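You operate a simulated robot arm through the tools that you are given. There is no shell and no other tool.

The job below is to be done with a simulated two-armed robot. You get a single attempt, and the scene is never put back.

Task
Put the tall box marked "plug" from the top of the beige bench on the top of the blue bench and the tall box marked "LED 9 W" on the top of the wooden desk. Fetch the grey box that says "36V" from the top of the beige bench and set it on the panel light there. Put two of the spare holders from the top of the beige bench on the top of the blue bench. Put the green night lamp on the top of the beige bench away in the inside of the long show tray. Hold the green lantern on the top of the packing table steady with one hand and press the green lantern button to switch it on with the other. Any order will do. Set down upright: tall box, green night lamp.
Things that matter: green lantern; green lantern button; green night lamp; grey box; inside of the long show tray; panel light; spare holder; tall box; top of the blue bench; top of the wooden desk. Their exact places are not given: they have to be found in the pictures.

Only the result counts: the job must be done as asked and must still hold three seconds after the hand-in. Knocking over, shifting, dropping, spilling or breaking anything else fails it.

Robot
Two 7-joint arms with two-finger parallel grippers on one trunk, on a base that moves. Base frame: it is fixed to the floor where the robot stands at the start and does not move with it; the origin is under the middle of the robot, x ahead of it, y to its left, z up. Readings come in mm, rad, newtons and seconds.
The left shoulder is at the start at [60, 143, 943], the right one opposite. With the tool pointing down near the work surface each hand reaches from about 320 to 740 mm from the robot's upright axis, wherever it stands, measured 20 degrees to its own side. Places, roughly: green lantern [3000, 4500, 750]; green lantern button [3100, 4600, 900]; green night lamp (5x5x6 cm) [1800, -500, 800]; grey box [2000, 0, 750]; inside of the long show tray (61x13 cm) [-2580, 6820, 820]; panel light (6x6x3 cm) [1900, 500, 800]; spare holder (6x6x4 cm) [1800, -200, 800]; tall box [2000, 250, 750]; top of the blue bench [2300, 1300, 800]; top of the wooden desk [2700, 2700, 800]. Payload 1.57 kg a hand.
The TCP of each hand is the grasp point between the finger pads, 30 mm short of the fingertips. In the tool frame z runs along the fingers and y along their closing line. The gripper opens to 110 mm. The fingers are 24 mm wide and 12 mm thick; the gripper's body (48 by 112 mm) begins 78 mm behind the TCP.
Orientation is told as [roll, pitch, yaw] about the base's x, y, z axes, in that order, counted from this pose: with the fingers straight down and closing along the base's y, the tool's x points along the base's -x, its y along +y and its z along -z.

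Tools
- The arms move only by the tool send_rows. It takes "left_series", "right_series" or both (then of equal length, played together; a hand with none holds still); each is a list of rows, each a list of 7 numbers: the turn, a rotation vector about the base's x, y, z in rad, then the shift along the base's x, y, z in mm, then the closure, from 0 (fully open) to 1 (shut). In form: [[rx, ry, rz, x, y, z, jaw], ...]. A call has 1 to 20 rows; each row shifts and turns the commanded pose from where the row before left it. Rows are played at 5 a second. More than 50 mm and 0.15 rad between two rows, or a gripper value outside its range, and nothing of the call is played. Where a pose cannot be reached the arm comes as near as it can. A force on the tool above 40 N (or 10 N above the force at the start of the call, whichever is more), or a blocked arm, ends the call early, and 0.2 s more pass. Each finger travels about 45 mm/s and halts on what it meets, pressing with about 36 N; the grip force reading is that of the motor and also rises with nothing between the fingers. The clock runs only during rows and for 0.2 s after the last one: add rows that do not move to give the fingers time. The reply holds the time, the measured pose of the TCP, the force on the tool along the base axes, the opening and the grip force, in the units named above and with some noise, with the torque about the TCP (base axes, N m) and any sound that the robot's microphone picked up.
- Cameras (640 x 400 px; columns grow to the right, rows downward): "scene" is now at [49.4, 0.5, 1572.5]; the picture's right is [-0.04, -1.00, 0.00], its down [-0.64, 0.03, -0.77] and it looks along [0.77, -0.03, -0.64] (base axes); focal length 260 px, centre (320, 200). "left" rides on the left gripper at [70, -16, -141] in its tool frame; the picture's right is [0.23, 0.97, 0.00], its down [-0.86, 0.20, -0.48] and it looks along [-0.47, 0.11, 0.88] (tool axes); focal length 222 px, centre (320, 200). "right" rides on the right gripper at [70, 16, -141] in its tool frame; the picture's right is [-0.23, 0.97, 0.00], its down [-0.86, -0.20, -0.48] and it looks along [-0.47, -0.11, 0.88] (tool axes); focal length 222 px, centre (320, 200).
- snapshot(camera): a new picture of that camera. The clock stands still meanwhile.
- lift_body(by): slides the trunk up (or, below 0, down) by that many mm; the arms and the scene camera ride with it, the base frame stays. It gives what a move gives, with no picture.
- steer(legs): drives the robot by 1 to 6 legs, each [ahead, left, turn to the left] in mm, mm and rad, along the robot's own axes; the way and the turn of a leg run together, so that a leg with both is an arc; at most 1500 mm and 3.142 rad a leg. The arms and the cameras ride along, it lands a little off, and it stops where it bumps. It gives what a move gives.
- aim_head(pan, tilt): turns the head with the scene camera to pan (to the left, within 1.501 rad either way) and tilt (down, from -0.506 to 1.204), counted from straight ahead of the robot. It gives what a move gives.
- probe_pixels(camera, pixels): for up to 12 pixels [column, row] of the newest picture of that camera ("zoom" is the newest enlarged one), the place [x, y, z] in the base frame of the surface seen there, good to about 2 mm, but the place of the scene camera against the robot may be out by one fixed shift of up to 12 mm in any direction. The clock stands still meanwhile.
- zoom(camera, box): a new picture of the part [left, top, right, bottom] of that camera's present view, enlarged. The clock stands still meanwhile.
- finish_job(): hands the job in; it is judged then, once.

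Open the grippers and draw the arms clear of the work before you hand the job in, unless the task says otherwise.

The tools are called after ">>>" by a JSON object that holds its "op" and its "data". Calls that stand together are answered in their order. send_rows: Moves the arms, as the interface text tells. Its arguments: {"type":"object","properties":{"left_series":{"type":"array","items":{"type":"array","items":{"type":"number"}}},"right_series":{"type":"array","items":{"type":"array","items":{"type":"number"}}}},"required":[]} The other tools are called the same way: lift_body (by) moves the trunk up or down; steer (legs) drives the base; aim_head (pan, tilt) turns the head that bears the scene camera; snapshot (camera) takes a picture; probe_pixels (camera, pixels) gives the place of the surface under pixels of a picture; zoom (camera, box) takes an enlarged picture of a part of a camera's view; finish_job () hands the job in.

At the start:

```text
clock: 0.0
left_tool_pos: [478.3, 180.4, 1083.6]
left_tcp_rot: [0.001, -0.001, 0.0]
left_ft_force: [0.1, -0.8, -0.5]
left_torque: [0.02, 0.0, 0.0]
left_gripper_width: 109.9
left_grasp_force: 0.0
right_tool_pos: [542.1, -236.0, 1096.6]
right_tcp_rot: [0.0, 0.0, 0.001]
right_ft_force: [0.3, -0.3, 0.0]
right_torque: [-0.03, -0.01, -0.03]
right_gripper_width: 110.0
right_grasp_force: 0.1
trunk travel left (down, up): [-541.0, 49.0]
robot x, y, heading: [-1.8, 2.5, -0.002]
head pan, tilt (commanded): [-0.042, 0.696]
```

scene: 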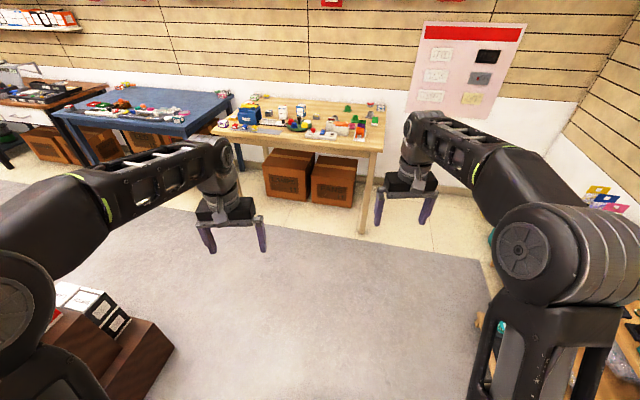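
right: 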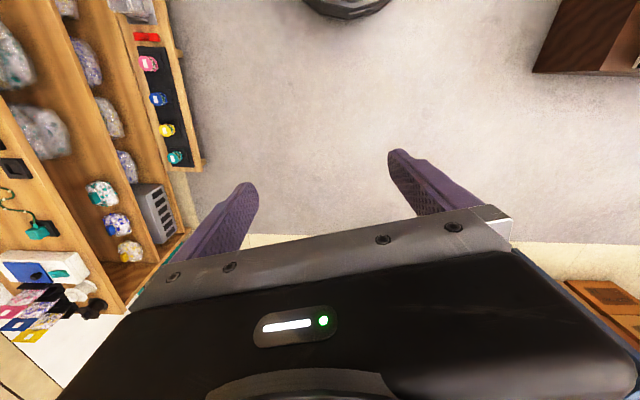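
left: 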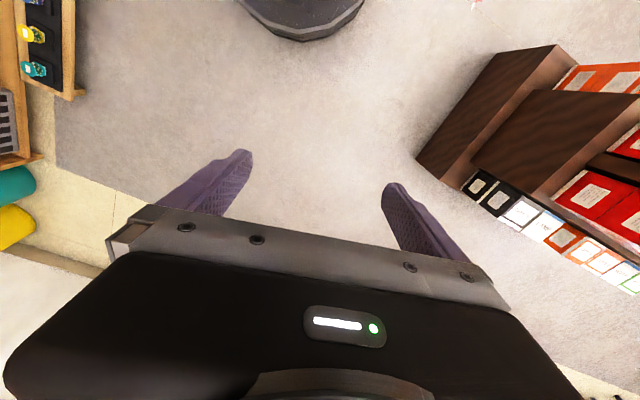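

The beige bench shows around columns 215-385, rows 90-150 of the scene picture. I enlarge it to find the objects.

>>> {"op": "zoom", "data": {"camera": "scene", "box": [200, 80, 400, 205]}}

>>> {"op": "zoom", "data": {"camera": "scene", "box": [0, 40, 240, 190]}}

```text
3.20 times, centred on (300, 142) of scene
```

zoom: 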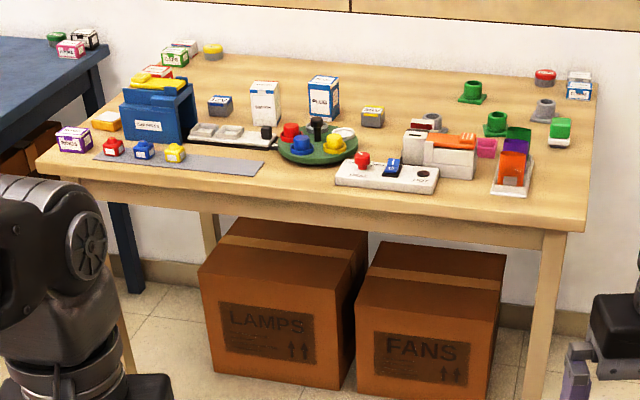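

```text
2.67 times, centred on (120, 115) of scene
```

zoom: 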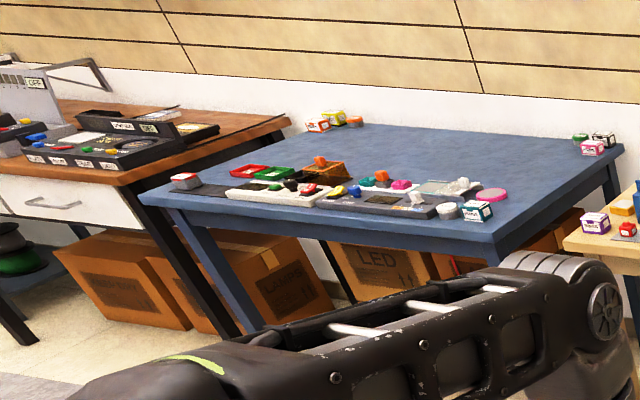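

The bench holds two tall boxes, grey boxes, green-grey holders and more. I retake the bench zoom and probe the edges and items.

>>> {"op": "zoom", "data": {"camera": "scene", "box": [200, 80, 400, 205]}}

>>> {"op": "probe_pixels", "data": {"camera": "zoom", "pixels": [[45, 172], [580, 225], [590, 85], [170, 45], [265, 88], [325, 80], [373, 110], [220, 100], [472, 85], [497, 120], [545, 105], [560, 125]]}}

```text
3.20 times, centred on (300, 142) of scene
```

zoom: 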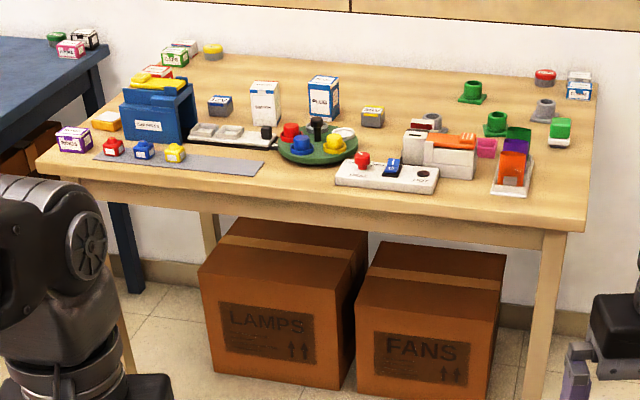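

```text
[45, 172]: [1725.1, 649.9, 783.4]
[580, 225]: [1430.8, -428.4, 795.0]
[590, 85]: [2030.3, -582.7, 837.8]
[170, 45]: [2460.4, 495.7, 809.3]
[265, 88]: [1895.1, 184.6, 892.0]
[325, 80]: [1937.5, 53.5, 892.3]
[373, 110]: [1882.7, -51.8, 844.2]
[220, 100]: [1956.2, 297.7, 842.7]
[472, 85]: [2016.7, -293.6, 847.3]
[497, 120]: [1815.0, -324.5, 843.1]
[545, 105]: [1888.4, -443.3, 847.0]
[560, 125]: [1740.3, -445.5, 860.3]
```

The bench front edge runs from [1725,650] to [1431,-428], top at z≈795, so it is turned about -0.27 rad. I look around the room to plan driving.

>>> {"op": "aim_head", "data": {"pan": 0.9, "tilt": 0.5}}

>>> {"op": "snapshot", "data": {"camera": "scene"}}

>>> {"op": "aim_head", "data": {"pan": 1.5, "tilt": 0.5}}

>>> {"op": "snapshot", "data": {"camera": "scene"}}

```text
clock: 1.2
left_tool_pos: [476.8, 178.1, 1084.0]
left_tcp_rot: [0.001, -0.001, 0.002]
left_ft_force: [0.1, 0.1, 0.0]
left_torque: [0.01, 0.02, 0.0]
left_gripper_width: 110.1
left_grasp_force: 0.1
right_tool_pos: [540.8, -236.1, 1095.5]
right_tcp_rot: [0.0, 0.001, 0.0]
right_ft_force: [-0.3, -0.6, -0.2]
right_torque: [0.05, -0.01, 0.0]
right_gripper_width: 110.1
right_grasp_force: 0.1
trunk travel left (down, up): [-541.0, 49.0]
robot x, y, heading: [0.2, 1.3, 0.001]
head pan, tilt (commanded): [0.901, 0.499]
```

```text
taken
```

scene: 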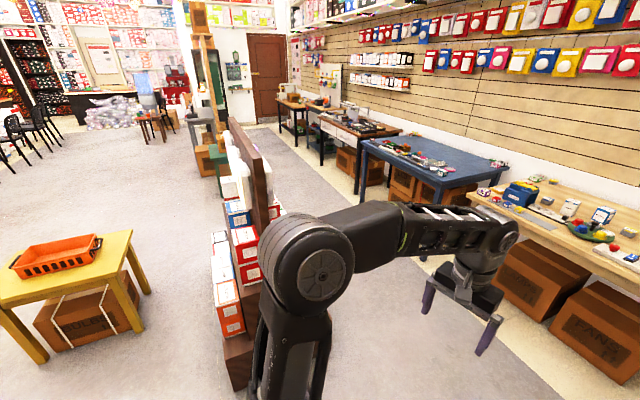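

```text
clock: 2.2
left_tool_pos: [476.4, 177.4, 1083.9]
left_tcp_rot: [-0.001, -0.001, 0.0]
left_ft_force: [-0.9, -0.1, 1.0]
left_torque: [-0.03, -0.01, -0.01]
left_gripper_width: 109.8
left_grasp_force: 0.1
right_tool_pos: [542.2, -236.2, 1095.7]
right_tcp_rot: [0.0, -0.001, 0.0]
right_ft_force: [0.1, 0.1, 0.4]
right_torque: [0.0, -0.02, 0.0]
right_gripper_width: 109.7
right_grasp_force: 0.1
trunk travel left (down, up): [-541.0, 49.0]
robot x, y, heading: [3.7, -1.9, -0.0]
head pan, tilt (commanded): [1.499, 0.499]
```

```text
taken
```

scene: 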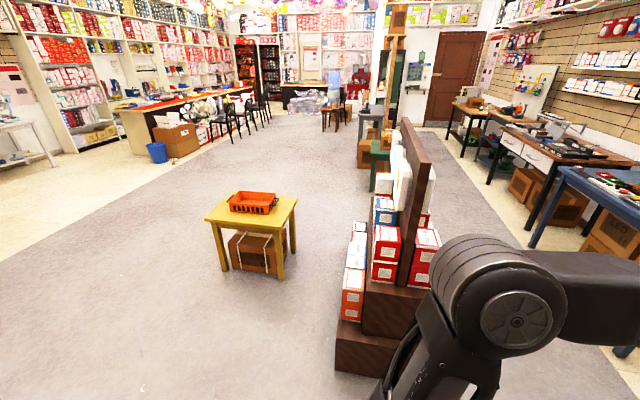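

The gondola in the middle splits the room into two lanes; the benches stand along the right wall. I probe the floor-level places for navigation.

>>> {"op": "probe_pixels", "data": {"camera": "scene", "pixels": [[350, 365], [395, 325], [345, 320], [410, 150], [372, 185], [375, 155], [365, 125], [205, 220], [295, 200], [540, 245], [500, 180], [460, 145]]}}

>>> {"op": "aim_head", "data": {"pan": 1.2, "tilt": 0.25}}

>>> {"op": "snapshot", "data": {"camera": "scene"}}

```text
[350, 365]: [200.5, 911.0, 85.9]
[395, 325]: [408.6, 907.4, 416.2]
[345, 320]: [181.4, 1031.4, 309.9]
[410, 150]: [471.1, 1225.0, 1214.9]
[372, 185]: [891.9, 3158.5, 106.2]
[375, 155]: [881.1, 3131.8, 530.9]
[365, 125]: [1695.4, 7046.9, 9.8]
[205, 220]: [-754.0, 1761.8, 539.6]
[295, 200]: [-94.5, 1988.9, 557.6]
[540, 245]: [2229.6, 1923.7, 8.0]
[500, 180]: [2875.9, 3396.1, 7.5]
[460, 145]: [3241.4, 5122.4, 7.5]
```

```text
clock: 3.0
left_tool_pos: [477.8, 178.4, 1084.1]
left_tcp_rot: [-0.001, -0.002, -0.001]
left_ft_force: [-0.2, 0.3, -0.3]
left_torque: [0.0, -0.02, 0.01]
left_gripper_width: 109.9
left_grasp_force: 0.1
right_tool_pos: [541.0, -235.6, 1095.9]
right_tcp_rot: [0.0, 0.0, 0.001]
right_ft_force: [0.1, 0.0, -0.8]
right_torque: [-0.01, 0.02, 0.0]
right_gripper_width: 109.9
right_grasp_force: 0.0
trunk travel left (down, up): [-541.0, 49.0]
robot x, y, heading: [0.7, 1.9, 0.002]
head pan, tilt (commanded): [1.201, 0.25]
```

```text
taken
```

scene: 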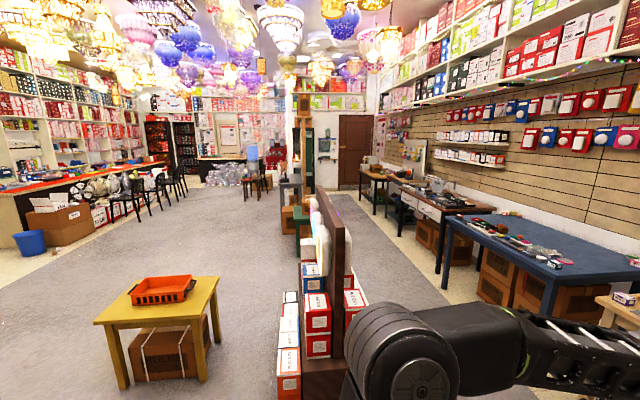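

The way ahead is clear (gondola is at y>900). I drive to about 450 mm from the bench front edge and turn to face it.

>>> {"op": "steer", "data": {"legs": [[1120, 150, 0], [0, 0, -0.266]]}}

>>> {"op": "aim_head", "data": {"pan": 0.0, "tilt": 0.75}}

>>> {"op": "snapshot", "data": {"camera": "scene"}}

```text
clock: 9.7
left_tool_pos: [1624.4, 197.6, 1083.2]
left_tcp_rot: [0.001, 0.0, -0.263]
left_ft_force: [0.2, 0.5, 0.3]
left_torque: [0.02, 0.01, 0.0]
left_gripper_width: 109.9
left_grasp_force: 0.0
right_tool_pos: [1579.6, -217.7, 1095.9]
right_tcp_rot: [-0.001, 0.0, -0.262]
right_ft_force: [0.3, -0.2, 0.2]
right_torque: [-0.01, -0.01, -0.02]
right_gripper_width: 110.2
right_grasp_force: 0.2
trunk travel left (down, up): [-541.0, 49.0]
robot x, y, heading: [1118.8, 151.7, -0.26]
head pan, tilt (commanded): [1.201, 0.25]
```

```text
clock: 11.1
left_tool_pos: [1625.6, 199.5, 1084.0]
left_tcp_rot: [0.0, -0.001, -0.262]
left_ft_force: [-0.7, 0.0, 0.5]
left_torque: [0.01, 0.0, 0.01]
left_gripper_width: 109.8
left_grasp_force: 0.0
right_tool_pos: [1579.7, -218.7, 1095.0]
right_tcp_rot: [0.0, 0.001, -0.262]
right_ft_force: [0.2, 0.1, -0.5]
right_torque: [0.02, 0.0, 0.0]
right_gripper_width: 110.1
right_grasp_force: 0.1
trunk travel left (down, up): [-541.0, 49.0]
robot x, y, heading: [1116.8, 151.5, -0.258]
head pan, tilt (commanded): [0.0, 0.75]
```

```text
taken
```

scene: 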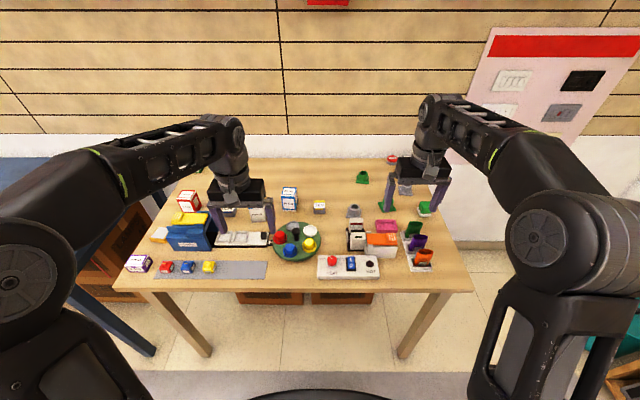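

I now face the bench squarely. I enlarge the left and right halves to read the marks.

>>> {"op": "zoom", "data": {"camera": "scene", "box": [120, 150, 300, 290]}}

>>> {"op": "zoom", "data": {"camera": "scene", "box": [280, 150, 460, 290]}}

```text
2.86 times, centred on (210, 220) of scene
```

zoom: 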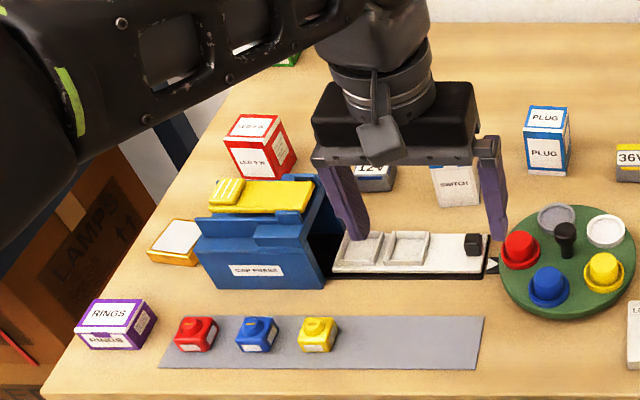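

```text
2.86 times, centred on (370, 220) of scene
```

zoom: 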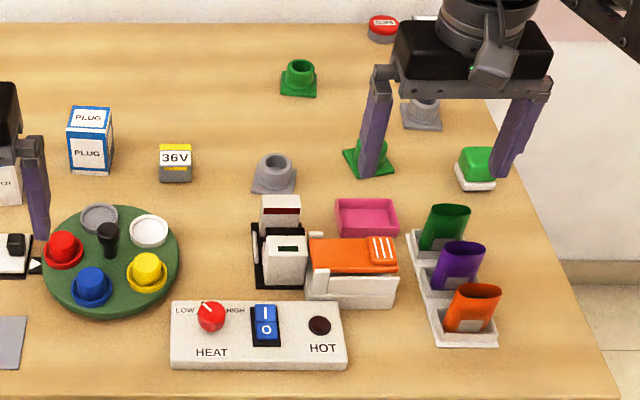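

PLUG (blue), 36V grey box, panel light (orange rim, zoom (180,240)), LED 9 W (red) and holders are seen. I take hand camera pictures to gauge the base's radius and see the bench from above.

>>> {"op": "snapshot", "data": {"camera": "left"}}

>>> {"op": "snapshot", "data": {"camera": "right"}}

```text
taken
```

left: 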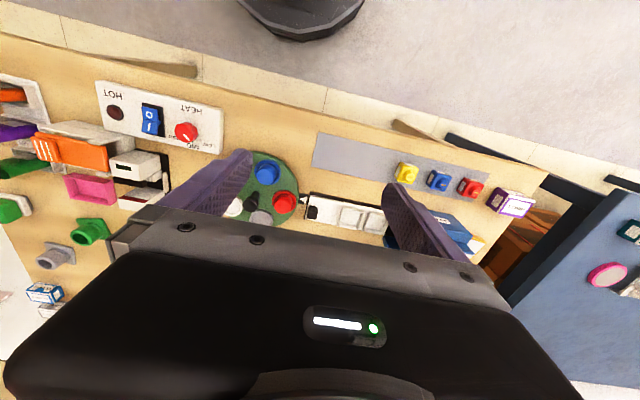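

```text
taken
```

right: 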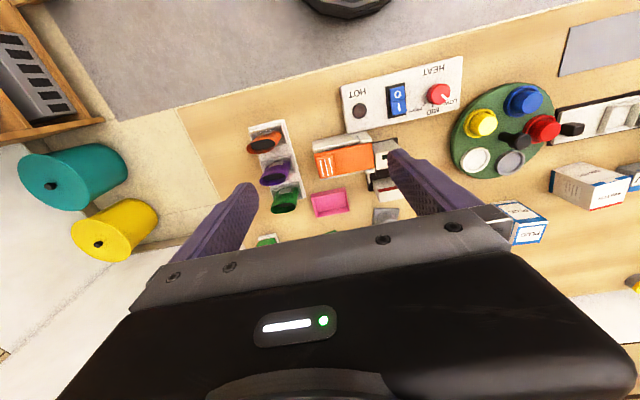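

>>> {"op": "probe_pixels", "data": {"camera": "left", "pixels": [[300, 36], [280, 30], [245, 5], [335, 35], [360, 5], [350, 130], [100, 60], [540, 172]]}}

>>> {"op": "probe_pixels", "data": {"camera": "right", "pixels": [[350, 17], [310, 3], [385, 5], [330, 17], [180, 110], [420, 40]]}}

```text
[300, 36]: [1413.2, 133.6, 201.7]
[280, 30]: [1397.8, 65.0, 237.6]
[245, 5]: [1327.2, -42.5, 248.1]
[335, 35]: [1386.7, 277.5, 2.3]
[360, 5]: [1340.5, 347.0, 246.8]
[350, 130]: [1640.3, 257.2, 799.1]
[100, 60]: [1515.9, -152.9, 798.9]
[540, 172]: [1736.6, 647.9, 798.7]
```

```text
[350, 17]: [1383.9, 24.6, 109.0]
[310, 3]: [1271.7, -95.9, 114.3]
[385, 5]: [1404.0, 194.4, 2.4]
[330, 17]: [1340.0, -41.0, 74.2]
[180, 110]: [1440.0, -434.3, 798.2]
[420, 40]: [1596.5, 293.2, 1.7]
```

The base is a disc of radius ≈297 mm, 250 mm high, so it can slip a bit under the bench (top z≈798). I probe the boxes under the bench and the bench items from the scene view.

>>> {"op": "snapshot", "data": {"camera": "scene"}}

>>> {"op": "probe_pixels", "data": {"camera": "scene", "pixels": [[265, 300], [345, 300], [160, 234], [188, 205], [190, 195], [289, 190], [320, 204], [354, 208], [364, 176], [424, 206], [387, 208], [404, 190]]}}

```text
taken
```

scene: 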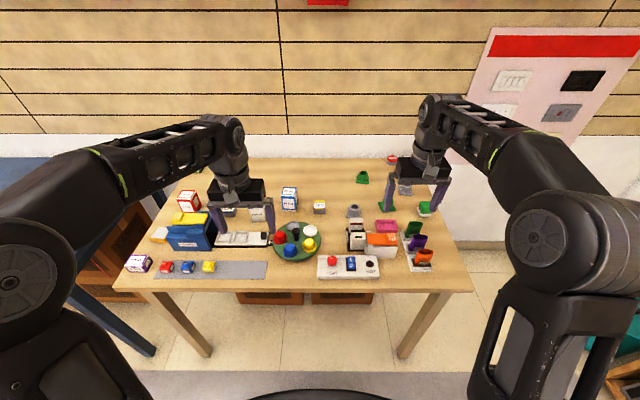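

```text
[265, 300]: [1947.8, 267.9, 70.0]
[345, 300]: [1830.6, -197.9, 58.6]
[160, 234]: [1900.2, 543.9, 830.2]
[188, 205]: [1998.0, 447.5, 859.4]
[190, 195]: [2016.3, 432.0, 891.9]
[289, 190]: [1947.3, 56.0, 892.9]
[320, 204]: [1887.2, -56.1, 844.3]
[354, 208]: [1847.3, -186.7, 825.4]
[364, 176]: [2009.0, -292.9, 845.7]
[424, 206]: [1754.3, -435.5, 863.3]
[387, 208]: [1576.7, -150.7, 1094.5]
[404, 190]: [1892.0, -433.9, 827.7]
```

Boxes stand 316 mm behind the front edge, so only the trunk column limits nearness. I tilt the head down to see the trunk.

>>> {"op": "aim_head", "data": {"pan": 0.0, "tilt": 1.2}}

>>> {"op": "snapshot", "data": {"camera": "scene"}}

```text
clock: 12.0
left_tool_pos: [1624.5, 199.7, 1083.6]
left_tcp_rot: [0.001, 0.0, -0.263]
left_ft_force: [0.2, 0.7, -0.3]
left_torque: [0.0, -0.02, 0.03]
left_gripper_width: 109.9
left_grasp_force: 0.0
right_tool_pos: [1579.8, -218.1, 1096.7]
right_tcp_rot: [0.0, -0.002, -0.261]
right_ft_force: [-0.8, 1.1, 0.8]
right_torque: [0.01, -0.03, -0.04]
right_gripper_width: 110.1
right_grasp_force: 0.1
trunk travel left (down, up): [-541.0, 49.0]
robot x, y, heading: [1119.7, 153.4, -0.259]
head pan, tilt (commanded): [0.0, 1.201]
```

```text
taken
```

scene: 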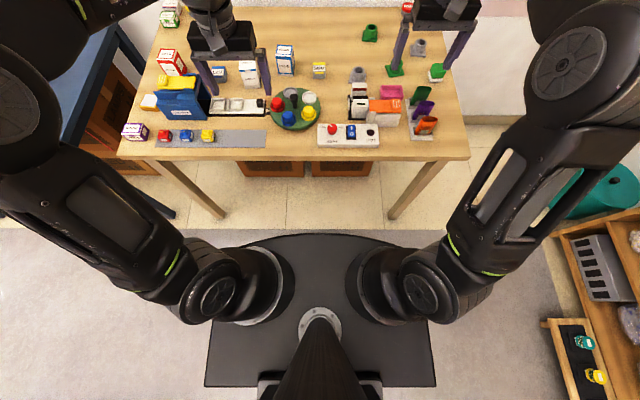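

A dark slab (rows 235-385) lies beneath the shoulders; I probe its height and extent.

>>> {"op": "probe_pixels", "data": {"camera": "scene", "pixels": [[320, 245], [320, 280], [240, 330], [215, 375], [395, 330], [420, 370], [250, 250], [390, 248], [208, 385], [262, 380], [320, 237], [300, 238]]}}

```text
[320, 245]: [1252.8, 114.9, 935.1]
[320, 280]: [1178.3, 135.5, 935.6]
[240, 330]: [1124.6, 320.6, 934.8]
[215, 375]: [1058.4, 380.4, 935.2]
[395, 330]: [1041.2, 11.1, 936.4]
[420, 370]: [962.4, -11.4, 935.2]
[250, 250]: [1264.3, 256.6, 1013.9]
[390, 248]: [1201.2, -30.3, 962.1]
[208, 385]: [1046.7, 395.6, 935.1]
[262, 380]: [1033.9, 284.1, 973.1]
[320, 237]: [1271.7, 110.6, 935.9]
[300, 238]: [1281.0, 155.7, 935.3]
```

The upper trunk reaches only ~160 mm ahead of the axis, so the base can go under the bench edge. I drive forward 235 mm and 75 mm right, keeping the hands high.

>>> {"op": "steer", "data": {"legs": [[235, -75, -0.006]]}}

>>> {"op": "snapshot", "data": {"camera": "right"}}

>>> {"op": "snapshot", "data": {"camera": "left"}}

>>> {"op": "snapshot", "data": {"camera": "scene"}}

```text
clock: 13.8
left_tool_pos: [1834.2, 62.5, 1082.9]
left_tcp_rot: [0.0, 0.001, -0.266]
left_ft_force: [0.1, -0.2, -0.7]
left_torque: [0.01, 0.04, 0.03]
left_gripper_width: 110.0
left_grasp_force: 0.1
right_tool_pos: [1789.2, -356.2, 1095.2]
right_tcp_rot: [-0.001, 0.0, -0.263]
right_ft_force: [0.5, 0.1, 0.1]
right_torque: [0.02, 0.04, -0.02]
right_gripper_width: 109.6
right_grasp_force: 0.0
trunk travel left (down, up): [-541.0, 49.0]
robot x, y, heading: [1329.7, 13.9, -0.269]
head pan, tilt (commanded): [0.0, 1.201]
```

```text
taken
```

right: 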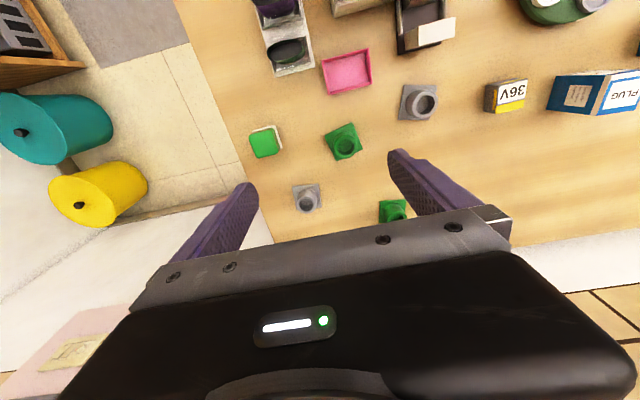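

```text
taken
```

left: 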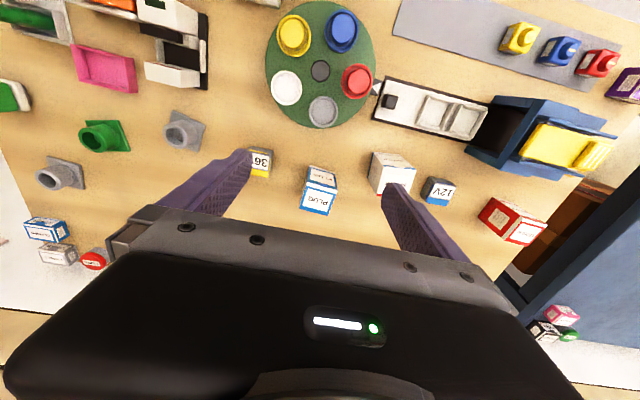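

```text
taken
```

scene: 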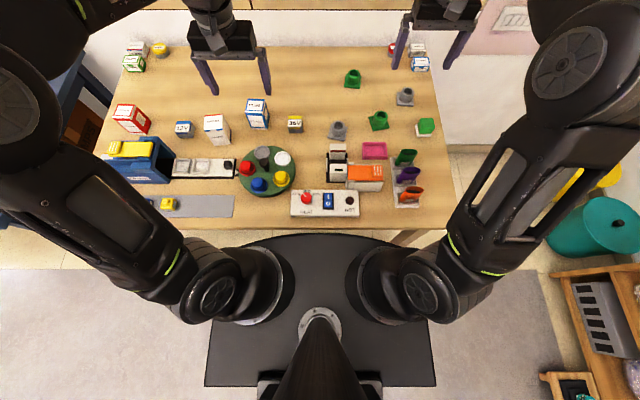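

The right-hand view shows grey holders at (420,102), (307,197) and green ones at (345,140), (393,210); lamp at (265,141). I zoom in to compare them.

>>> {"op": "zoom", "data": {"camera": "right", "box": [230, 60, 470, 220]}}

>>> {"op": "zoom", "data": {"camera": "scene", "box": [310, 55, 450, 155]}}

```text
2.50 times, centred on (350, 140) of right
```

zoom: 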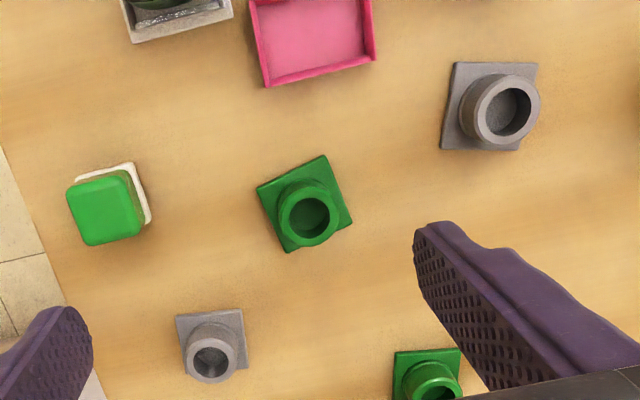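

```text
4.00 times, centred on (380, 105) of scene
```

zoom: 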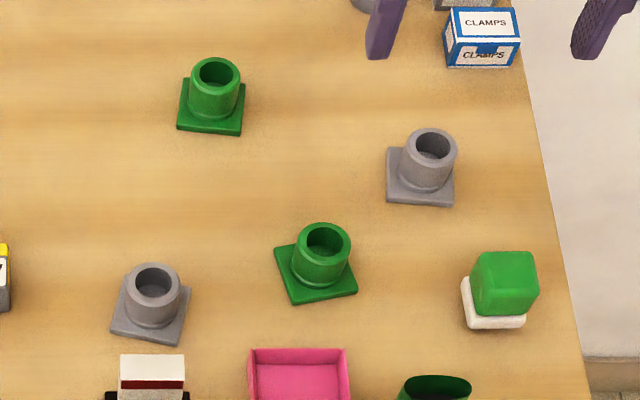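

All four holders are alike apart from colour; I'll take the two grey ones. I re-zoom with the right hand camera to measure them and the lamp accurately.

>>> {"op": "zoom", "data": {"camera": "right", "box": [230, 60, 470, 220]}}

>>> {"op": "probe_pixels", "data": {"camera": "zoom", "pixels": [[478, 112], [536, 108], [506, 78], [506, 142], [444, 145], [456, 66], [190, 358], [236, 350], [180, 320], [240, 313], [105, 210], [95, 180]]}}

>>> {"op": "probe_pixels", "data": {"camera": "zoom", "pixels": [[75, 195], [130, 175], [140, 232], [85, 240], [147, 215], [130, 166], [282, 215], [336, 215], [310, 190], [312, 242]]}}

```text
2.50 times, centred on (350, 140) of right
```

zoom: 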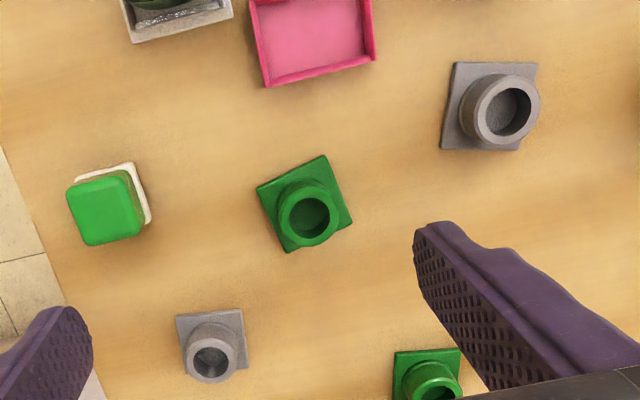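

```text
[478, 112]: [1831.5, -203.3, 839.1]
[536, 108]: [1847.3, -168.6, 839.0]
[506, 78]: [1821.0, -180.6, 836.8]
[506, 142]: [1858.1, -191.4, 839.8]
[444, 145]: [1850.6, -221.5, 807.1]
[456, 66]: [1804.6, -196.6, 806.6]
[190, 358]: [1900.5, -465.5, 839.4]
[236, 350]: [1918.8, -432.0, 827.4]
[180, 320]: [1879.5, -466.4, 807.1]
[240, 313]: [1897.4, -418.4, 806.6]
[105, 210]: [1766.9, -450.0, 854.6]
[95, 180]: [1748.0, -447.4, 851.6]
```

```text
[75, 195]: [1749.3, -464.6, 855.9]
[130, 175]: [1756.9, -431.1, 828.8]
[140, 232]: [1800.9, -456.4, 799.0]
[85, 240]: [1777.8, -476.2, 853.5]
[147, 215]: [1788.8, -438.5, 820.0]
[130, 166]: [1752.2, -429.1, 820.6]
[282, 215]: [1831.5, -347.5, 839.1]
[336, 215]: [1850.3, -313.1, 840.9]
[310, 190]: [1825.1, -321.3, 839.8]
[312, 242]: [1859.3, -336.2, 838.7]
```

Grey holder centres come out at ≈(1839.5,-186) and ≈(1911,-450), rims at z 839. Next I move the left hand over the 36V box (≈(1887,-56)) and look down.

>>> {"op": "send_rows", "data": {"left_series": [[0, 0, 0, 18, -39, -28, 0], [0, 0, 0, 18, -39, -28, 0], [0, 0, 0, 17, -40, -28, 0], [0, 0, 0, 0, 0, 0, 0]]}}

>>> {"op": "snapshot", "data": {"camera": "left"}}

```text
refused: row 1 steps farther than a row can; nothing moved
```

```text
taken
```

left: 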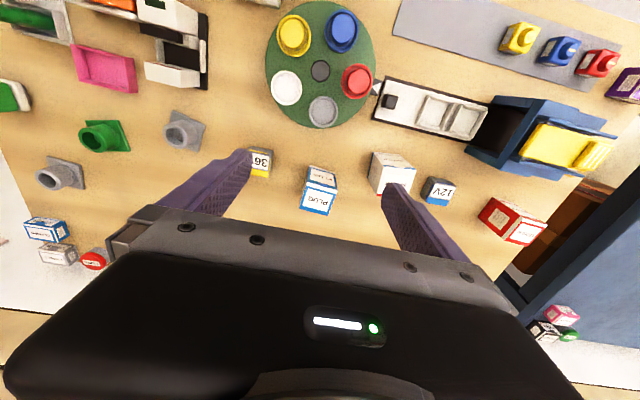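

The step was slightly over 50 mm; I split it over four rows.

>>> {"op": "send_rows", "data": {"left_series": [[0, 0, 0, 13, -30, -20, 0], [0, 0, 0, 13, -30, -20, 0], [0, 0, 0, 13, -30, -20, 0], [0, 0, 0, 14, -28, -23, 0], [0, 0, 0, 0, 0, 0, 0]]}}

>>> {"op": "snapshot", "data": {"camera": "left"}}

```text
clock: 15.0
left_tool_pos: [1885.8, -54.2, 1001.5]
left_tcp_rot: [-0.001, 0.001, -0.265]
left_ft_force: [1.1, 0.8, -0.2]
left_torque: [-0.06, -0.02, 0.0]
left_gripper_width: 110.3
left_grasp_force: 0.0
right_tool_pos: [1787.3, -353.2, 1097.1]
right_tcp_rot: [0.0, -0.001, -0.263]
right_ft_force: [-0.2, -0.2, 0.7]
right_torque: [0.02, 0.01, -0.02]
right_gripper_width: 110.0
right_grasp_force: 0.1
trunk travel left (down, up): [-541.0, 49.0]
robot x, y, heading: [1328.1, 16.7, -0.264]
head pan, tilt (commanded): [0.0, 1.201]
```

```text
taken
```

left: 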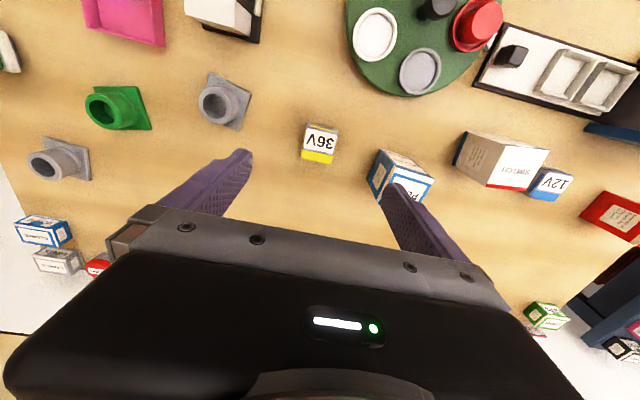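

The 36V box is between the fingers' line at about (320,143). I zoom and probe its top corners.

>>> {"op": "zoom", "data": {"camera": "left", "box": [280, 100, 360, 180]}}

>>> {"op": "probe_pixels", "data": {"camera": "left", "pixels": [[307, 130], [336, 128], [303, 157], [332, 162], [320, 150], [322, 132]]}}

```text
5.00 times, centred on (320, 140) of left
```

zoom: 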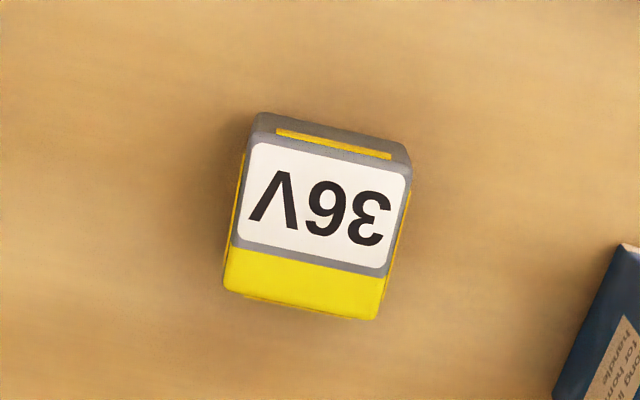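

```text
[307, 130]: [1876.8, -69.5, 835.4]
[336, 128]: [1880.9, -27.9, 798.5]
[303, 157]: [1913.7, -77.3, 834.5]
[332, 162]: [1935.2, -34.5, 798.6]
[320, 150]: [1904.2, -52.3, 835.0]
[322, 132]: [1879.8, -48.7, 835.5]
```

I probe the top face just inside its corners in the zoomed picture.

>>> {"op": "probe_pixels", "data": {"camera": "zoom", "pixels": [[256, 142], [404, 170], [234, 278], [372, 308], [320, 225], [240, 210], [395, 240], [325, 155], [305, 298], [180, 250], [450, 250]]}}

```text
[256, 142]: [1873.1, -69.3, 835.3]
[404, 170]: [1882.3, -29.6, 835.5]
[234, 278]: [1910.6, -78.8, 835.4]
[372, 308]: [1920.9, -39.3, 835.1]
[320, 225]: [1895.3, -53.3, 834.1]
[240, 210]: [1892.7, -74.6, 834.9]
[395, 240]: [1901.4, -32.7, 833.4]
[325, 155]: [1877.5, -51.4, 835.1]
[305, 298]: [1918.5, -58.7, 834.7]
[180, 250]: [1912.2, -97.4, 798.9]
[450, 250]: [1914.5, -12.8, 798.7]
```

The 36V box: centre ≈(1896.5,-54), top z 835, ~46×44 mm, aligned with the tool. I descend to TCP z≈838 and close.

>>> {"op": "send_rows", "data": {"left_series": [[0, 0, 0, 11, 0, -40, 0], [0, 0, 0, 0, 0, -45, 0], [0, 0, 0, 0, 0, -45, 0], [0, 0, 0, 0, 0, -33, 0], [0, 0, 0, 0, 0, 0, 0], [0, 0, 0, 0, 0, 0, 0]]}}

>>> {"op": "snapshot", "data": {"camera": "left"}}

```text
clock: 16.4
left_tool_pos: [1896.4, -54.7, 838.5]
left_tcp_rot: [0.001, 0.001, -0.265]
left_ft_force: [-0.2, 0.7, -0.1]
left_torque: [0.0, 0.01, -0.02]
left_gripper_width: 109.8
left_grasp_force: 0.0
right_tool_pos: [1787.5, -353.8, 1096.2]
right_tcp_rot: [0.0, 0.0, -0.264]
right_ft_force: [0.1, 0.4, 0.0]
right_torque: [0.01, -0.03, 0.0]
right_gripper_width: 109.9
right_grasp_force: 0.1
trunk travel left (down, up): [-541.0, 49.0]
robot x, y, heading: [1326.7, 13.1, -0.261]
head pan, tilt (commanded): [0.0, 1.201]
```

```text
taken
```

left: 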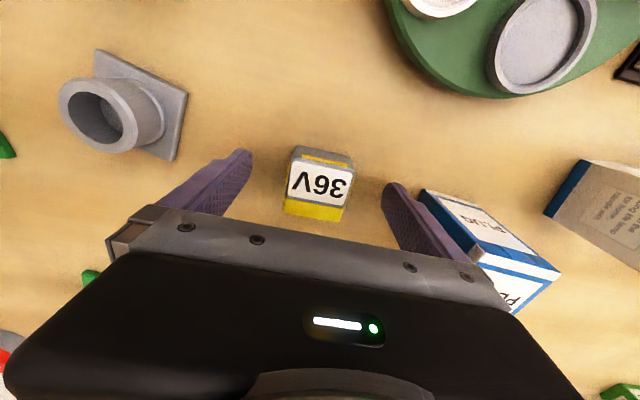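

The box sits between the fingers; I close the left jaws.

>>> {"op": "send_rows", "data": {"left_series": [[0, 0, 0, 0, 0, 0, 1], [0, 0, 0, 0, 0, 0, 1], [0, 0, 0, 0, 0, 0, 1], [0, 0, 0, 0, 0, 0, 1], [0, 0, 0, 0, 0, 0, 1], [0, 0, 0, 0, 0, 0, 1]]}}

```text
clock: 17.8
left_tool_pos: [1897.4, -53.9, 838.9]
left_tcp_rot: [-0.001, 0.001, -0.266]
left_ft_force: [0.4, 0.2, 0.7]
left_torque: [0.0, 0.01, 0.0]
left_gripper_width: 45.1
left_grasp_force: 34.4
right_tool_pos: [1787.4, -355.1, 1095.6]
right_tcp_rot: [0.0, 0.001, -0.265]
right_ft_force: [-0.7, -0.3, 0.6]
right_torque: [0.01, -0.01, -0.03]
right_gripper_width: 110.2
right_grasp_force: 0.0
trunk travel left (down, up): [-541.0, 49.0]
robot x, y, heading: [1323.8, 16.8, -0.264]
head pan, tilt (commanded): [0.0, 1.201]
```

Gripped at 45 mm. I lift to z≈1000 and then drive left along the bench, backing off a little.

>>> {"op": "send_rows", "data": {"left_series": [[0, 0, 0, 0, 0, 20, 1], [0, 0, 0, 0, 0, 45, 1], [0, 0, 0, 0, 0, 50, 1], [0, 0, 0, 0, 0, 50, 1], [0, 0, 0, 0, 0, 0, 1]]}}

>>> {"op": "steer", "data": {"legs": [[-45, 0, 0], [0, 460, 0]]}}

>>> {"op": "snapshot", "data": {"camera": "left"}}

>>> {"op": "snapshot", "data": {"camera": "scene"}}

```text
clock: 19.0
left_tool_pos: [1901.6, -55.4, 1002.3]
left_tcp_rot: [0.002, -0.001, -0.265]
left_ft_force: [1.2, 0.5, -0.1]
left_torque: [0.0, -0.02, 0.0]
left_gripper_width: 45.0
left_grasp_force: 36.5
right_tool_pos: [1787.8, -354.6, 1096.1]
right_tcp_rot: [0.0, 0.001, -0.263]
right_ft_force: [-0.2, 0.2, -0.4]
right_torque: [0.01, -0.01, 0.01]
right_gripper_width: 110.2
right_grasp_force: 0.1
trunk travel left (down, up): [-541.0, 49.0]
robot x, y, heading: [1324.6, 14.3, -0.265]
head pan, tilt (commanded): [0.0, 1.201]
```

```text
clock: 22.2
left_tool_pos: [1977.1, 390.1, 1001.9]
left_tcp_rot: [0.0, 0.0, -0.275]
left_ft_force: [0.7, 0.7, -1.4]
left_torque: [-0.02, 0.04, 0.0]
left_gripper_width: 45.1
left_grasp_force: 35.6
right_tool_pos: [1861.3, 91.1, 1096.4]
right_tcp_rot: [0.001, -0.001, -0.272]
right_ft_force: [-0.3, 0.1, 0.3]
right_torque: [-0.04, 0.0, -0.03]
right_gripper_width: 110.1
right_grasp_force: 0.0
trunk travel left (down, up): [-541.0, 49.0]
robot x, y, heading: [1403.7, 463.4, -0.279]
head pan, tilt (commanded): [0.0, 1.201]
```

```text
taken
```

left: 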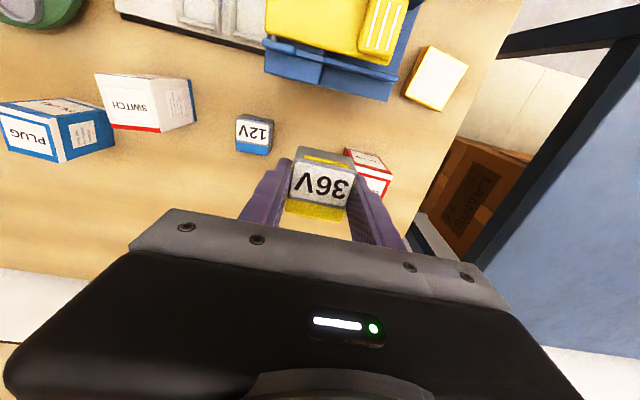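

```text
taken
```

scene: 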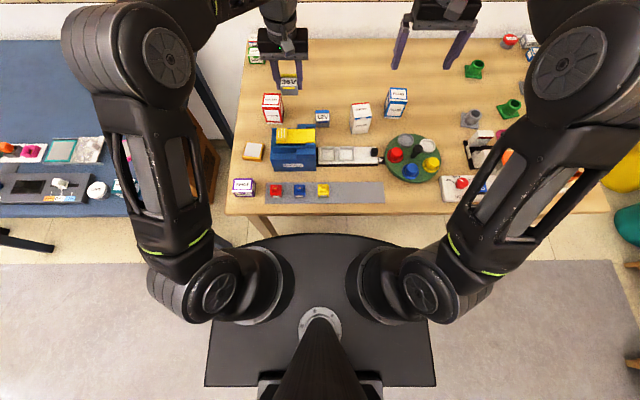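

The panel light shows at (436,78) in the left view. I zoom and probe its top.

>>> {"op": "zoom", "data": {"camera": "left", "box": [372, 38, 500, 118]}}

>>> {"op": "probe_pixels", "data": {"camera": "left", "pixels": [[436, 78], [428, 50], [463, 64], [444, 106], [408, 92], [430, 65], [450, 72], [440, 92]]}}

```text
5.00 times, centred on (436, 78) of left
```

zoom: 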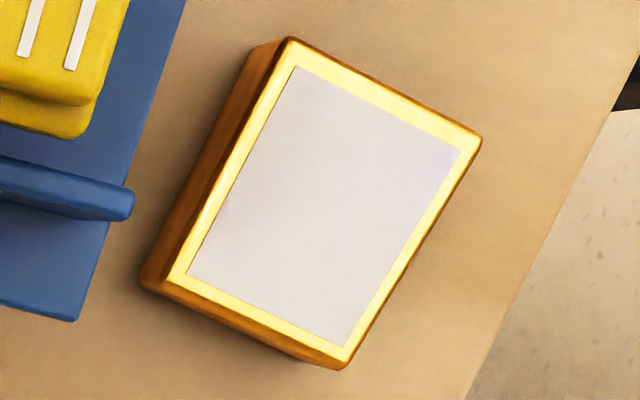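

```text
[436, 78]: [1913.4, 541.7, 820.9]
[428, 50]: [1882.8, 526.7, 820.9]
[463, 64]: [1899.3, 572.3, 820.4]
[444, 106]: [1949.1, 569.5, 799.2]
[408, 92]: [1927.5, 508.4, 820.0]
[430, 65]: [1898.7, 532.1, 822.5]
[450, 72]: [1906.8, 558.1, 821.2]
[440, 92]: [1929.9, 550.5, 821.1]
```

I probe the corners of the panel light's top in the zoom to get its centre and angle.

>>> {"op": "probe_pixels", "data": {"camera": "zoom", "pixels": [[290, 46], [472, 142], [342, 355], [174, 276], [330, 200], [228, 160], [412, 245], [260, 318], [380, 92]]}}

```text
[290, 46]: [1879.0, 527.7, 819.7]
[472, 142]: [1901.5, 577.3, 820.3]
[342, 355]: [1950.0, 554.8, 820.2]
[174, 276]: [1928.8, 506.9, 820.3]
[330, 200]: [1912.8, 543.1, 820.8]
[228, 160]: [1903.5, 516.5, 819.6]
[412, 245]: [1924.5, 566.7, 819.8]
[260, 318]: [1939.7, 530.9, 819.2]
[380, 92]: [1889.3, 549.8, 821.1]
```

Panel light: centre ≈(1914.8,541.7), top z 820.5, yaw ≈-0.43. The blue crate is close on its right side, so I check the gap before planning the partial opening.

>>> {"op": "probe_pixels", "data": {"camera": "zoom", "pixels": [[130, 205], [160, 60], [75, 310], [60, 190], [180, 10], [100, 250], [40, 120], [150, 110]]}}

```text
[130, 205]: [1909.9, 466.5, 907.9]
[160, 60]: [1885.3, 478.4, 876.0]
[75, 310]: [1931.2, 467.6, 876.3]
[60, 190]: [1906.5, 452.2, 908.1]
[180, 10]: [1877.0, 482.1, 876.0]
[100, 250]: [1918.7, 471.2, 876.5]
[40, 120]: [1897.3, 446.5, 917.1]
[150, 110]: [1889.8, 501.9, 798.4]
```

Crate wall is ~62 mm from the panel's centre along the closing line, so I'll open only to ~70 mm. First I move above the panel light, turning -0.15 rad.

>>> {"op": "send_rows", "data": {"left_series": [[0, 0, -0.03, -12, 30, 0, 1], [0, 0, -0.03, -12, 30, 0, 1], [0, 0, -0.03, -13, 30, 0, 1], [0, 0, -0.03, -13, 31, 0, 1], [0, 0, -0.03, -12, 30, 0, 1], [0, 0, 0, 0, 0, -45, 1], [0, 0, 0, 0, 0, -35, 1], [0, 0, 0, 0, 0, 0, 1], [0, 0, 0, 0, 0, 0, 1]]}}

>>> {"op": "snapshot", "data": {"camera": "left"}}

```text
clock: 24.2
left_tool_pos: [1914.8, 541.1, 923.2]
left_tcp_rot: [0.0, -0.001, -0.421]
left_ft_force: [-1.2, 0.4, -0.4]
left_torque: [0.02, -0.01, 0.02]
left_gripper_width: 44.8
left_grasp_force: 35.8
right_tool_pos: [1860.5, 90.6, 1096.6]
right_tcp_rot: [0.0, 0.0, -0.271]
right_ft_force: [0.3, -0.7, 0.1]
right_torque: [-0.01, -0.03, -0.01]
right_gripper_width: 110.1
right_grasp_force: 0.1
trunk travel left (down, up): [-541.0, 49.0]
robot x, y, heading: [1402.5, 464.3, -0.276]
head pan, tilt (commanded): [0.0, 1.201]
```

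```text
taken
```

left: 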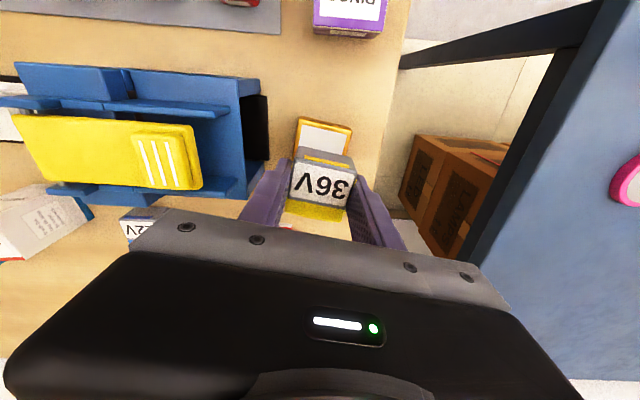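

Position is right above the panel light. I lower by 60 mm to near contact.

>>> {"op": "send_rows", "data": {"left_series": [[0, 0, 0, 0, 0, -30, 1], [0, 0, 0, 0, 0, -25, 1], [0, 0, 0, 0, 0, -5, 1], [0, 0, 0, 0, 0, 0, 1]]}}

```text
clock: 25.2
left_tool_pos: [1915.5, 540.7, 863.3]
left_tcp_rot: [0.0, 0.001, -0.424]
left_ft_force: [-0.8, -1.0, -0.7]
left_torque: [0.01, -0.02, -0.01]
left_gripper_width: 45.0
left_grasp_force: 36.1
right_tool_pos: [1860.6, 91.3, 1096.8]
right_tcp_rot: [0.0, 0.0, -0.272]
right_ft_force: [0.2, 0.2, 0.0]
right_torque: [-0.03, -0.01, 0.01]
right_gripper_width: 110.0
right_grasp_force: 0.2
trunk travel left (down, up): [-541.0, 49.0]
robot x, y, heading: [1402.1, 465.1, -0.272]
head pan, tilt (commanded): [0.0, 1.201]
```

Still no contact force; I lower a few mm further in small steps.

>>> {"op": "send_rows", "data": {"left_series": [[0, 0, 0, 0, 0, -1, 1], [0, 0, 0, 0, 0, -1, 1], [0, 0, 0, 0, 0, 0, 1]]}}

>>> {"op": "snapshot", "data": {"camera": "left"}}

```text
clock: 26.0
left_tool_pos: [1916.1, 541.1, 859.2]
left_tcp_rot: [-0.001, 0.0, -0.422]
left_ft_force: [-0.1, -0.1, -1.5]
left_torque: [0.01, -0.03, 0.01]
left_gripper_width: 45.3
left_grasp_force: 36.0
right_tool_pos: [1862.0, 90.1, 1095.7]
right_tcp_rot: [0.001, -0.001, -0.272]
right_ft_force: [0.5, -0.2, 0.2]
right_torque: [0.03, 0.0, 0.03]
right_gripper_width: 109.9
right_grasp_force: 0.1
trunk travel left (down, up): [-541.0, 49.0]
robot x, y, heading: [1401.7, 466.4, -0.277]
head pan, tilt (commanded): [0.0, 1.201]
```

```text
taken
```

left: 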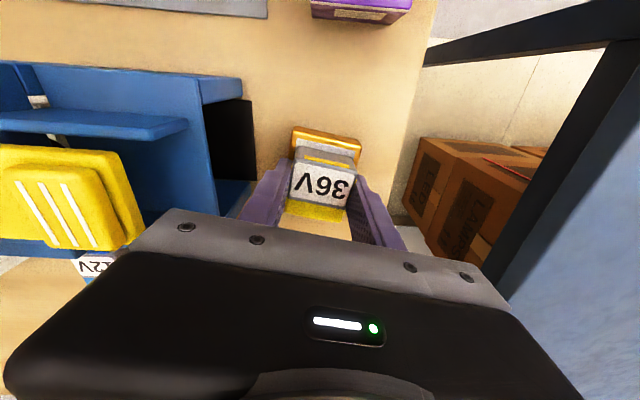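

Expect to be at contact; I step down another 1 mm to feel it.

>>> {"op": "send_rows", "data": {"left_series": [[0, 0, 0, 0, 0, -0.7, 1], [0, 0, 0, 0, 0, -0.7, 1], [0, 0, 0, 0, 0, 0, 1]]}}

```text
clock: 26.8
left_tool_pos: [1915.5, 540.3, 859.7]
left_tcp_rot: [-0.001, -0.002, -0.422]
left_ft_force: [-0.1, 3.5, 14.8]
left_torque: [0.16, 0.06, 0.02]
left_gripper_width: 45.1
left_grasp_force: 36.1
right_tool_pos: [1861.2, 89.8, 1097.5]
right_tcp_rot: [-0.001, -0.002, -0.272]
right_ft_force: [-0.5, 0.0, -0.1]
right_torque: [0.03, -0.03, 0.02]
right_gripper_width: 110.0
right_grasp_force: 0.0
trunk travel left (down, up): [-541.0, 49.0]
robot x, y, heading: [1405.0, 465.0, -0.272]
head pan, tilt (commanded): [0.0, 1.201]
```

Contact is felt (≈15 N). I ease up slightly and open to about 70 mm, then rise.

>>> {"op": "send_rows", "data": {"left_series": [[0, 0, 0, 0, 0, 0.6, 1], [0, 0, 0, 0, 0, 0, 0.5], [0, 0, 0, 0, 0, 0, 0.42], [0, 0, 0, 0, 0, 0, 0.38], [0, 0, 0, 0, 0, 0, 0.38], [0, 0, 0, 0, 0, 20, 0.38], [0, 0, 0, 0, 0, 40, 0.38], [0, 0, 0, 0, 0, 45, 0.38], [0, 0, 0, 0, 0, 45, 0.38], [0, 0, 0, 0, 0, 0, 0.38]]}}

>>> {"op": "snapshot", "data": {"camera": "left"}}

```text
clock: 29.0
left_tool_pos: [1913.9, 540.1, 1009.0]
left_tcp_rot: [0.0, -0.001, -0.425]
left_ft_force: [0.1, -0.7, 0.1]
left_torque: [0.01, -0.02, 0.01]
left_gripper_width: 68.0
left_grasp_force: 0.2
right_tool_pos: [1862.1, 91.1, 1095.7]
right_tcp_rot: [0.0, 0.001, -0.273]
right_ft_force: [0.6, 0.7, 0.0]
right_torque: [0.01, 0.0, -0.01]
right_gripper_width: 110.1
right_grasp_force: 0.2
trunk travel left (down, up): [-541.0, 49.0]
robot x, y, heading: [1403.4, 464.9, -0.273]
head pan, tilt (commanded): [0.0, 1.201]
```

```text
taken
```

left: 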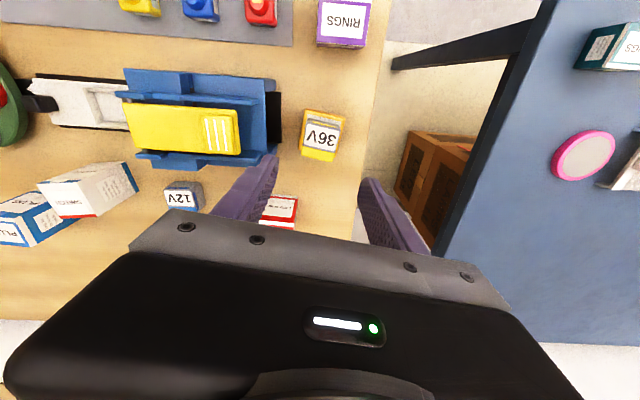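

The 36V box now lies on the panel light at (322,133). I verify with a zoom.

>>> {"op": "zoom", "data": {"camera": "left", "box": [270, 90, 380, 175]}}

>>> {"op": "probe_pixels", "data": {"camera": "left", "pixels": [[322, 132], [321, 156], [310, 120], [337, 125]]}}

```text
4.71 times, centred on (325, 132) of left
```

zoom: 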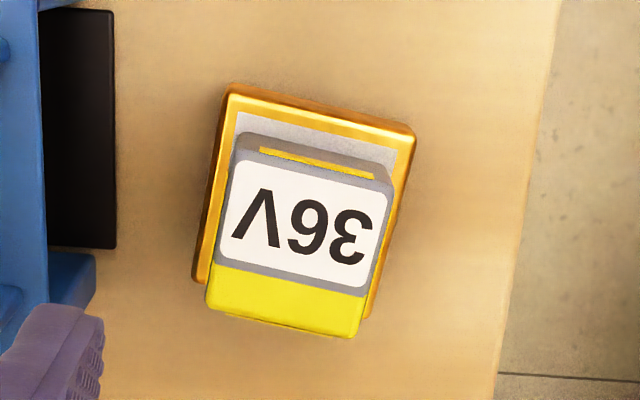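

```text
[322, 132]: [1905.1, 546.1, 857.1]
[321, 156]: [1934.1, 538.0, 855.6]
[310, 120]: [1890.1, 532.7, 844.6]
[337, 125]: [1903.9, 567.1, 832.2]
```

The box top is at z 857, level on the panel light. Next I bring the left hand over the LED 9 W box (~(2016,432)) and the right hand over the PLUG box (~(1955,55)).

>>> {"op": "send_rows", "data": {"left_series": [[0, 0, 0.0375, 25, -27, 0, 0.2], [0, 0, 0.0375, 26, -27, 0, 0], [0, 0, 0.0375, 25, -27, 0, 0], [0, 0, 0.0375, 26, -27, 0, 0], [0, 0, 0, 0, 0, 0, 0]], "right_series": [[0, 0, 0, 23, -9, -15, 0], [0, 0, 0, 23, -9, -15, 0], [0, 0, 0, 23, -9, -15, 0], [0, 0, 0, 23, -9, -15, 0], [0, 0, 0, 0, 0, 0, 0]]}}

>>> {"op": "snapshot", "data": {"camera": "left"}}

>>> {"op": "snapshot", "data": {"camera": "right"}}

```text
clock: 30.2
left_tool_pos: [2020.2, 432.0, 1011.2]
left_tcp_rot: [0.0, 0.0, -0.272]
left_ft_force: [-0.3, 0.5, -0.5]
left_torque: [-0.01, 0.03, -0.01]
left_gripper_width: 109.9
left_grasp_force: 0.0
right_tool_pos: [1936.0, 62.2, 1046.0]
right_tcp_rot: [0.0, -0.002, -0.271]
right_ft_force: [0.3, -0.1, 0.3]
right_torque: [0.0, -0.01, -0.02]
right_gripper_width: 110.1
right_grasp_force: 0.1
right hand out of reach, approached as far as the arm can: row 4
trunk travel left (down, up): [-541.0, 49.0]
robot x, y, heading: [1402.8, 463.2, -0.275]
head pan, tilt (commanded): [0.0, 1.201]
```

```text
taken
```

left: 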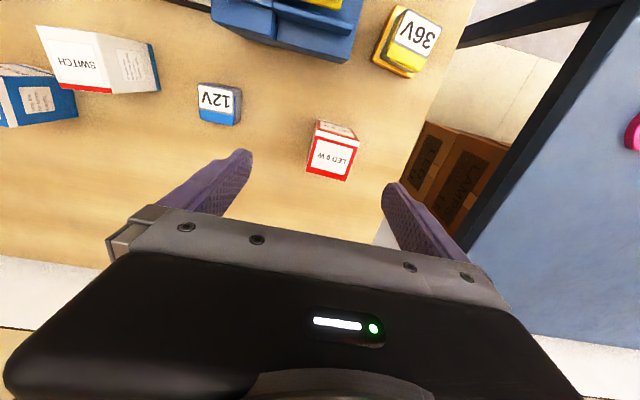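

```text
taken
```

right: 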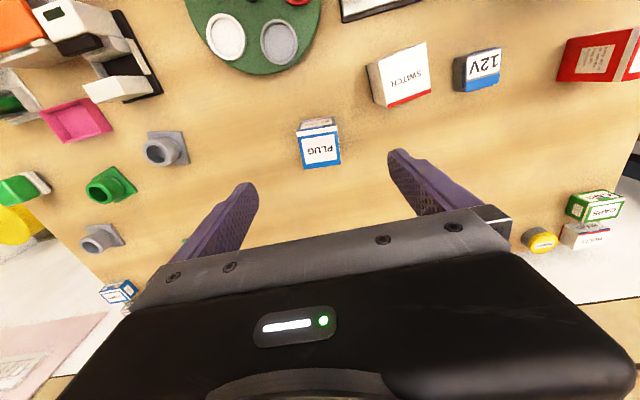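

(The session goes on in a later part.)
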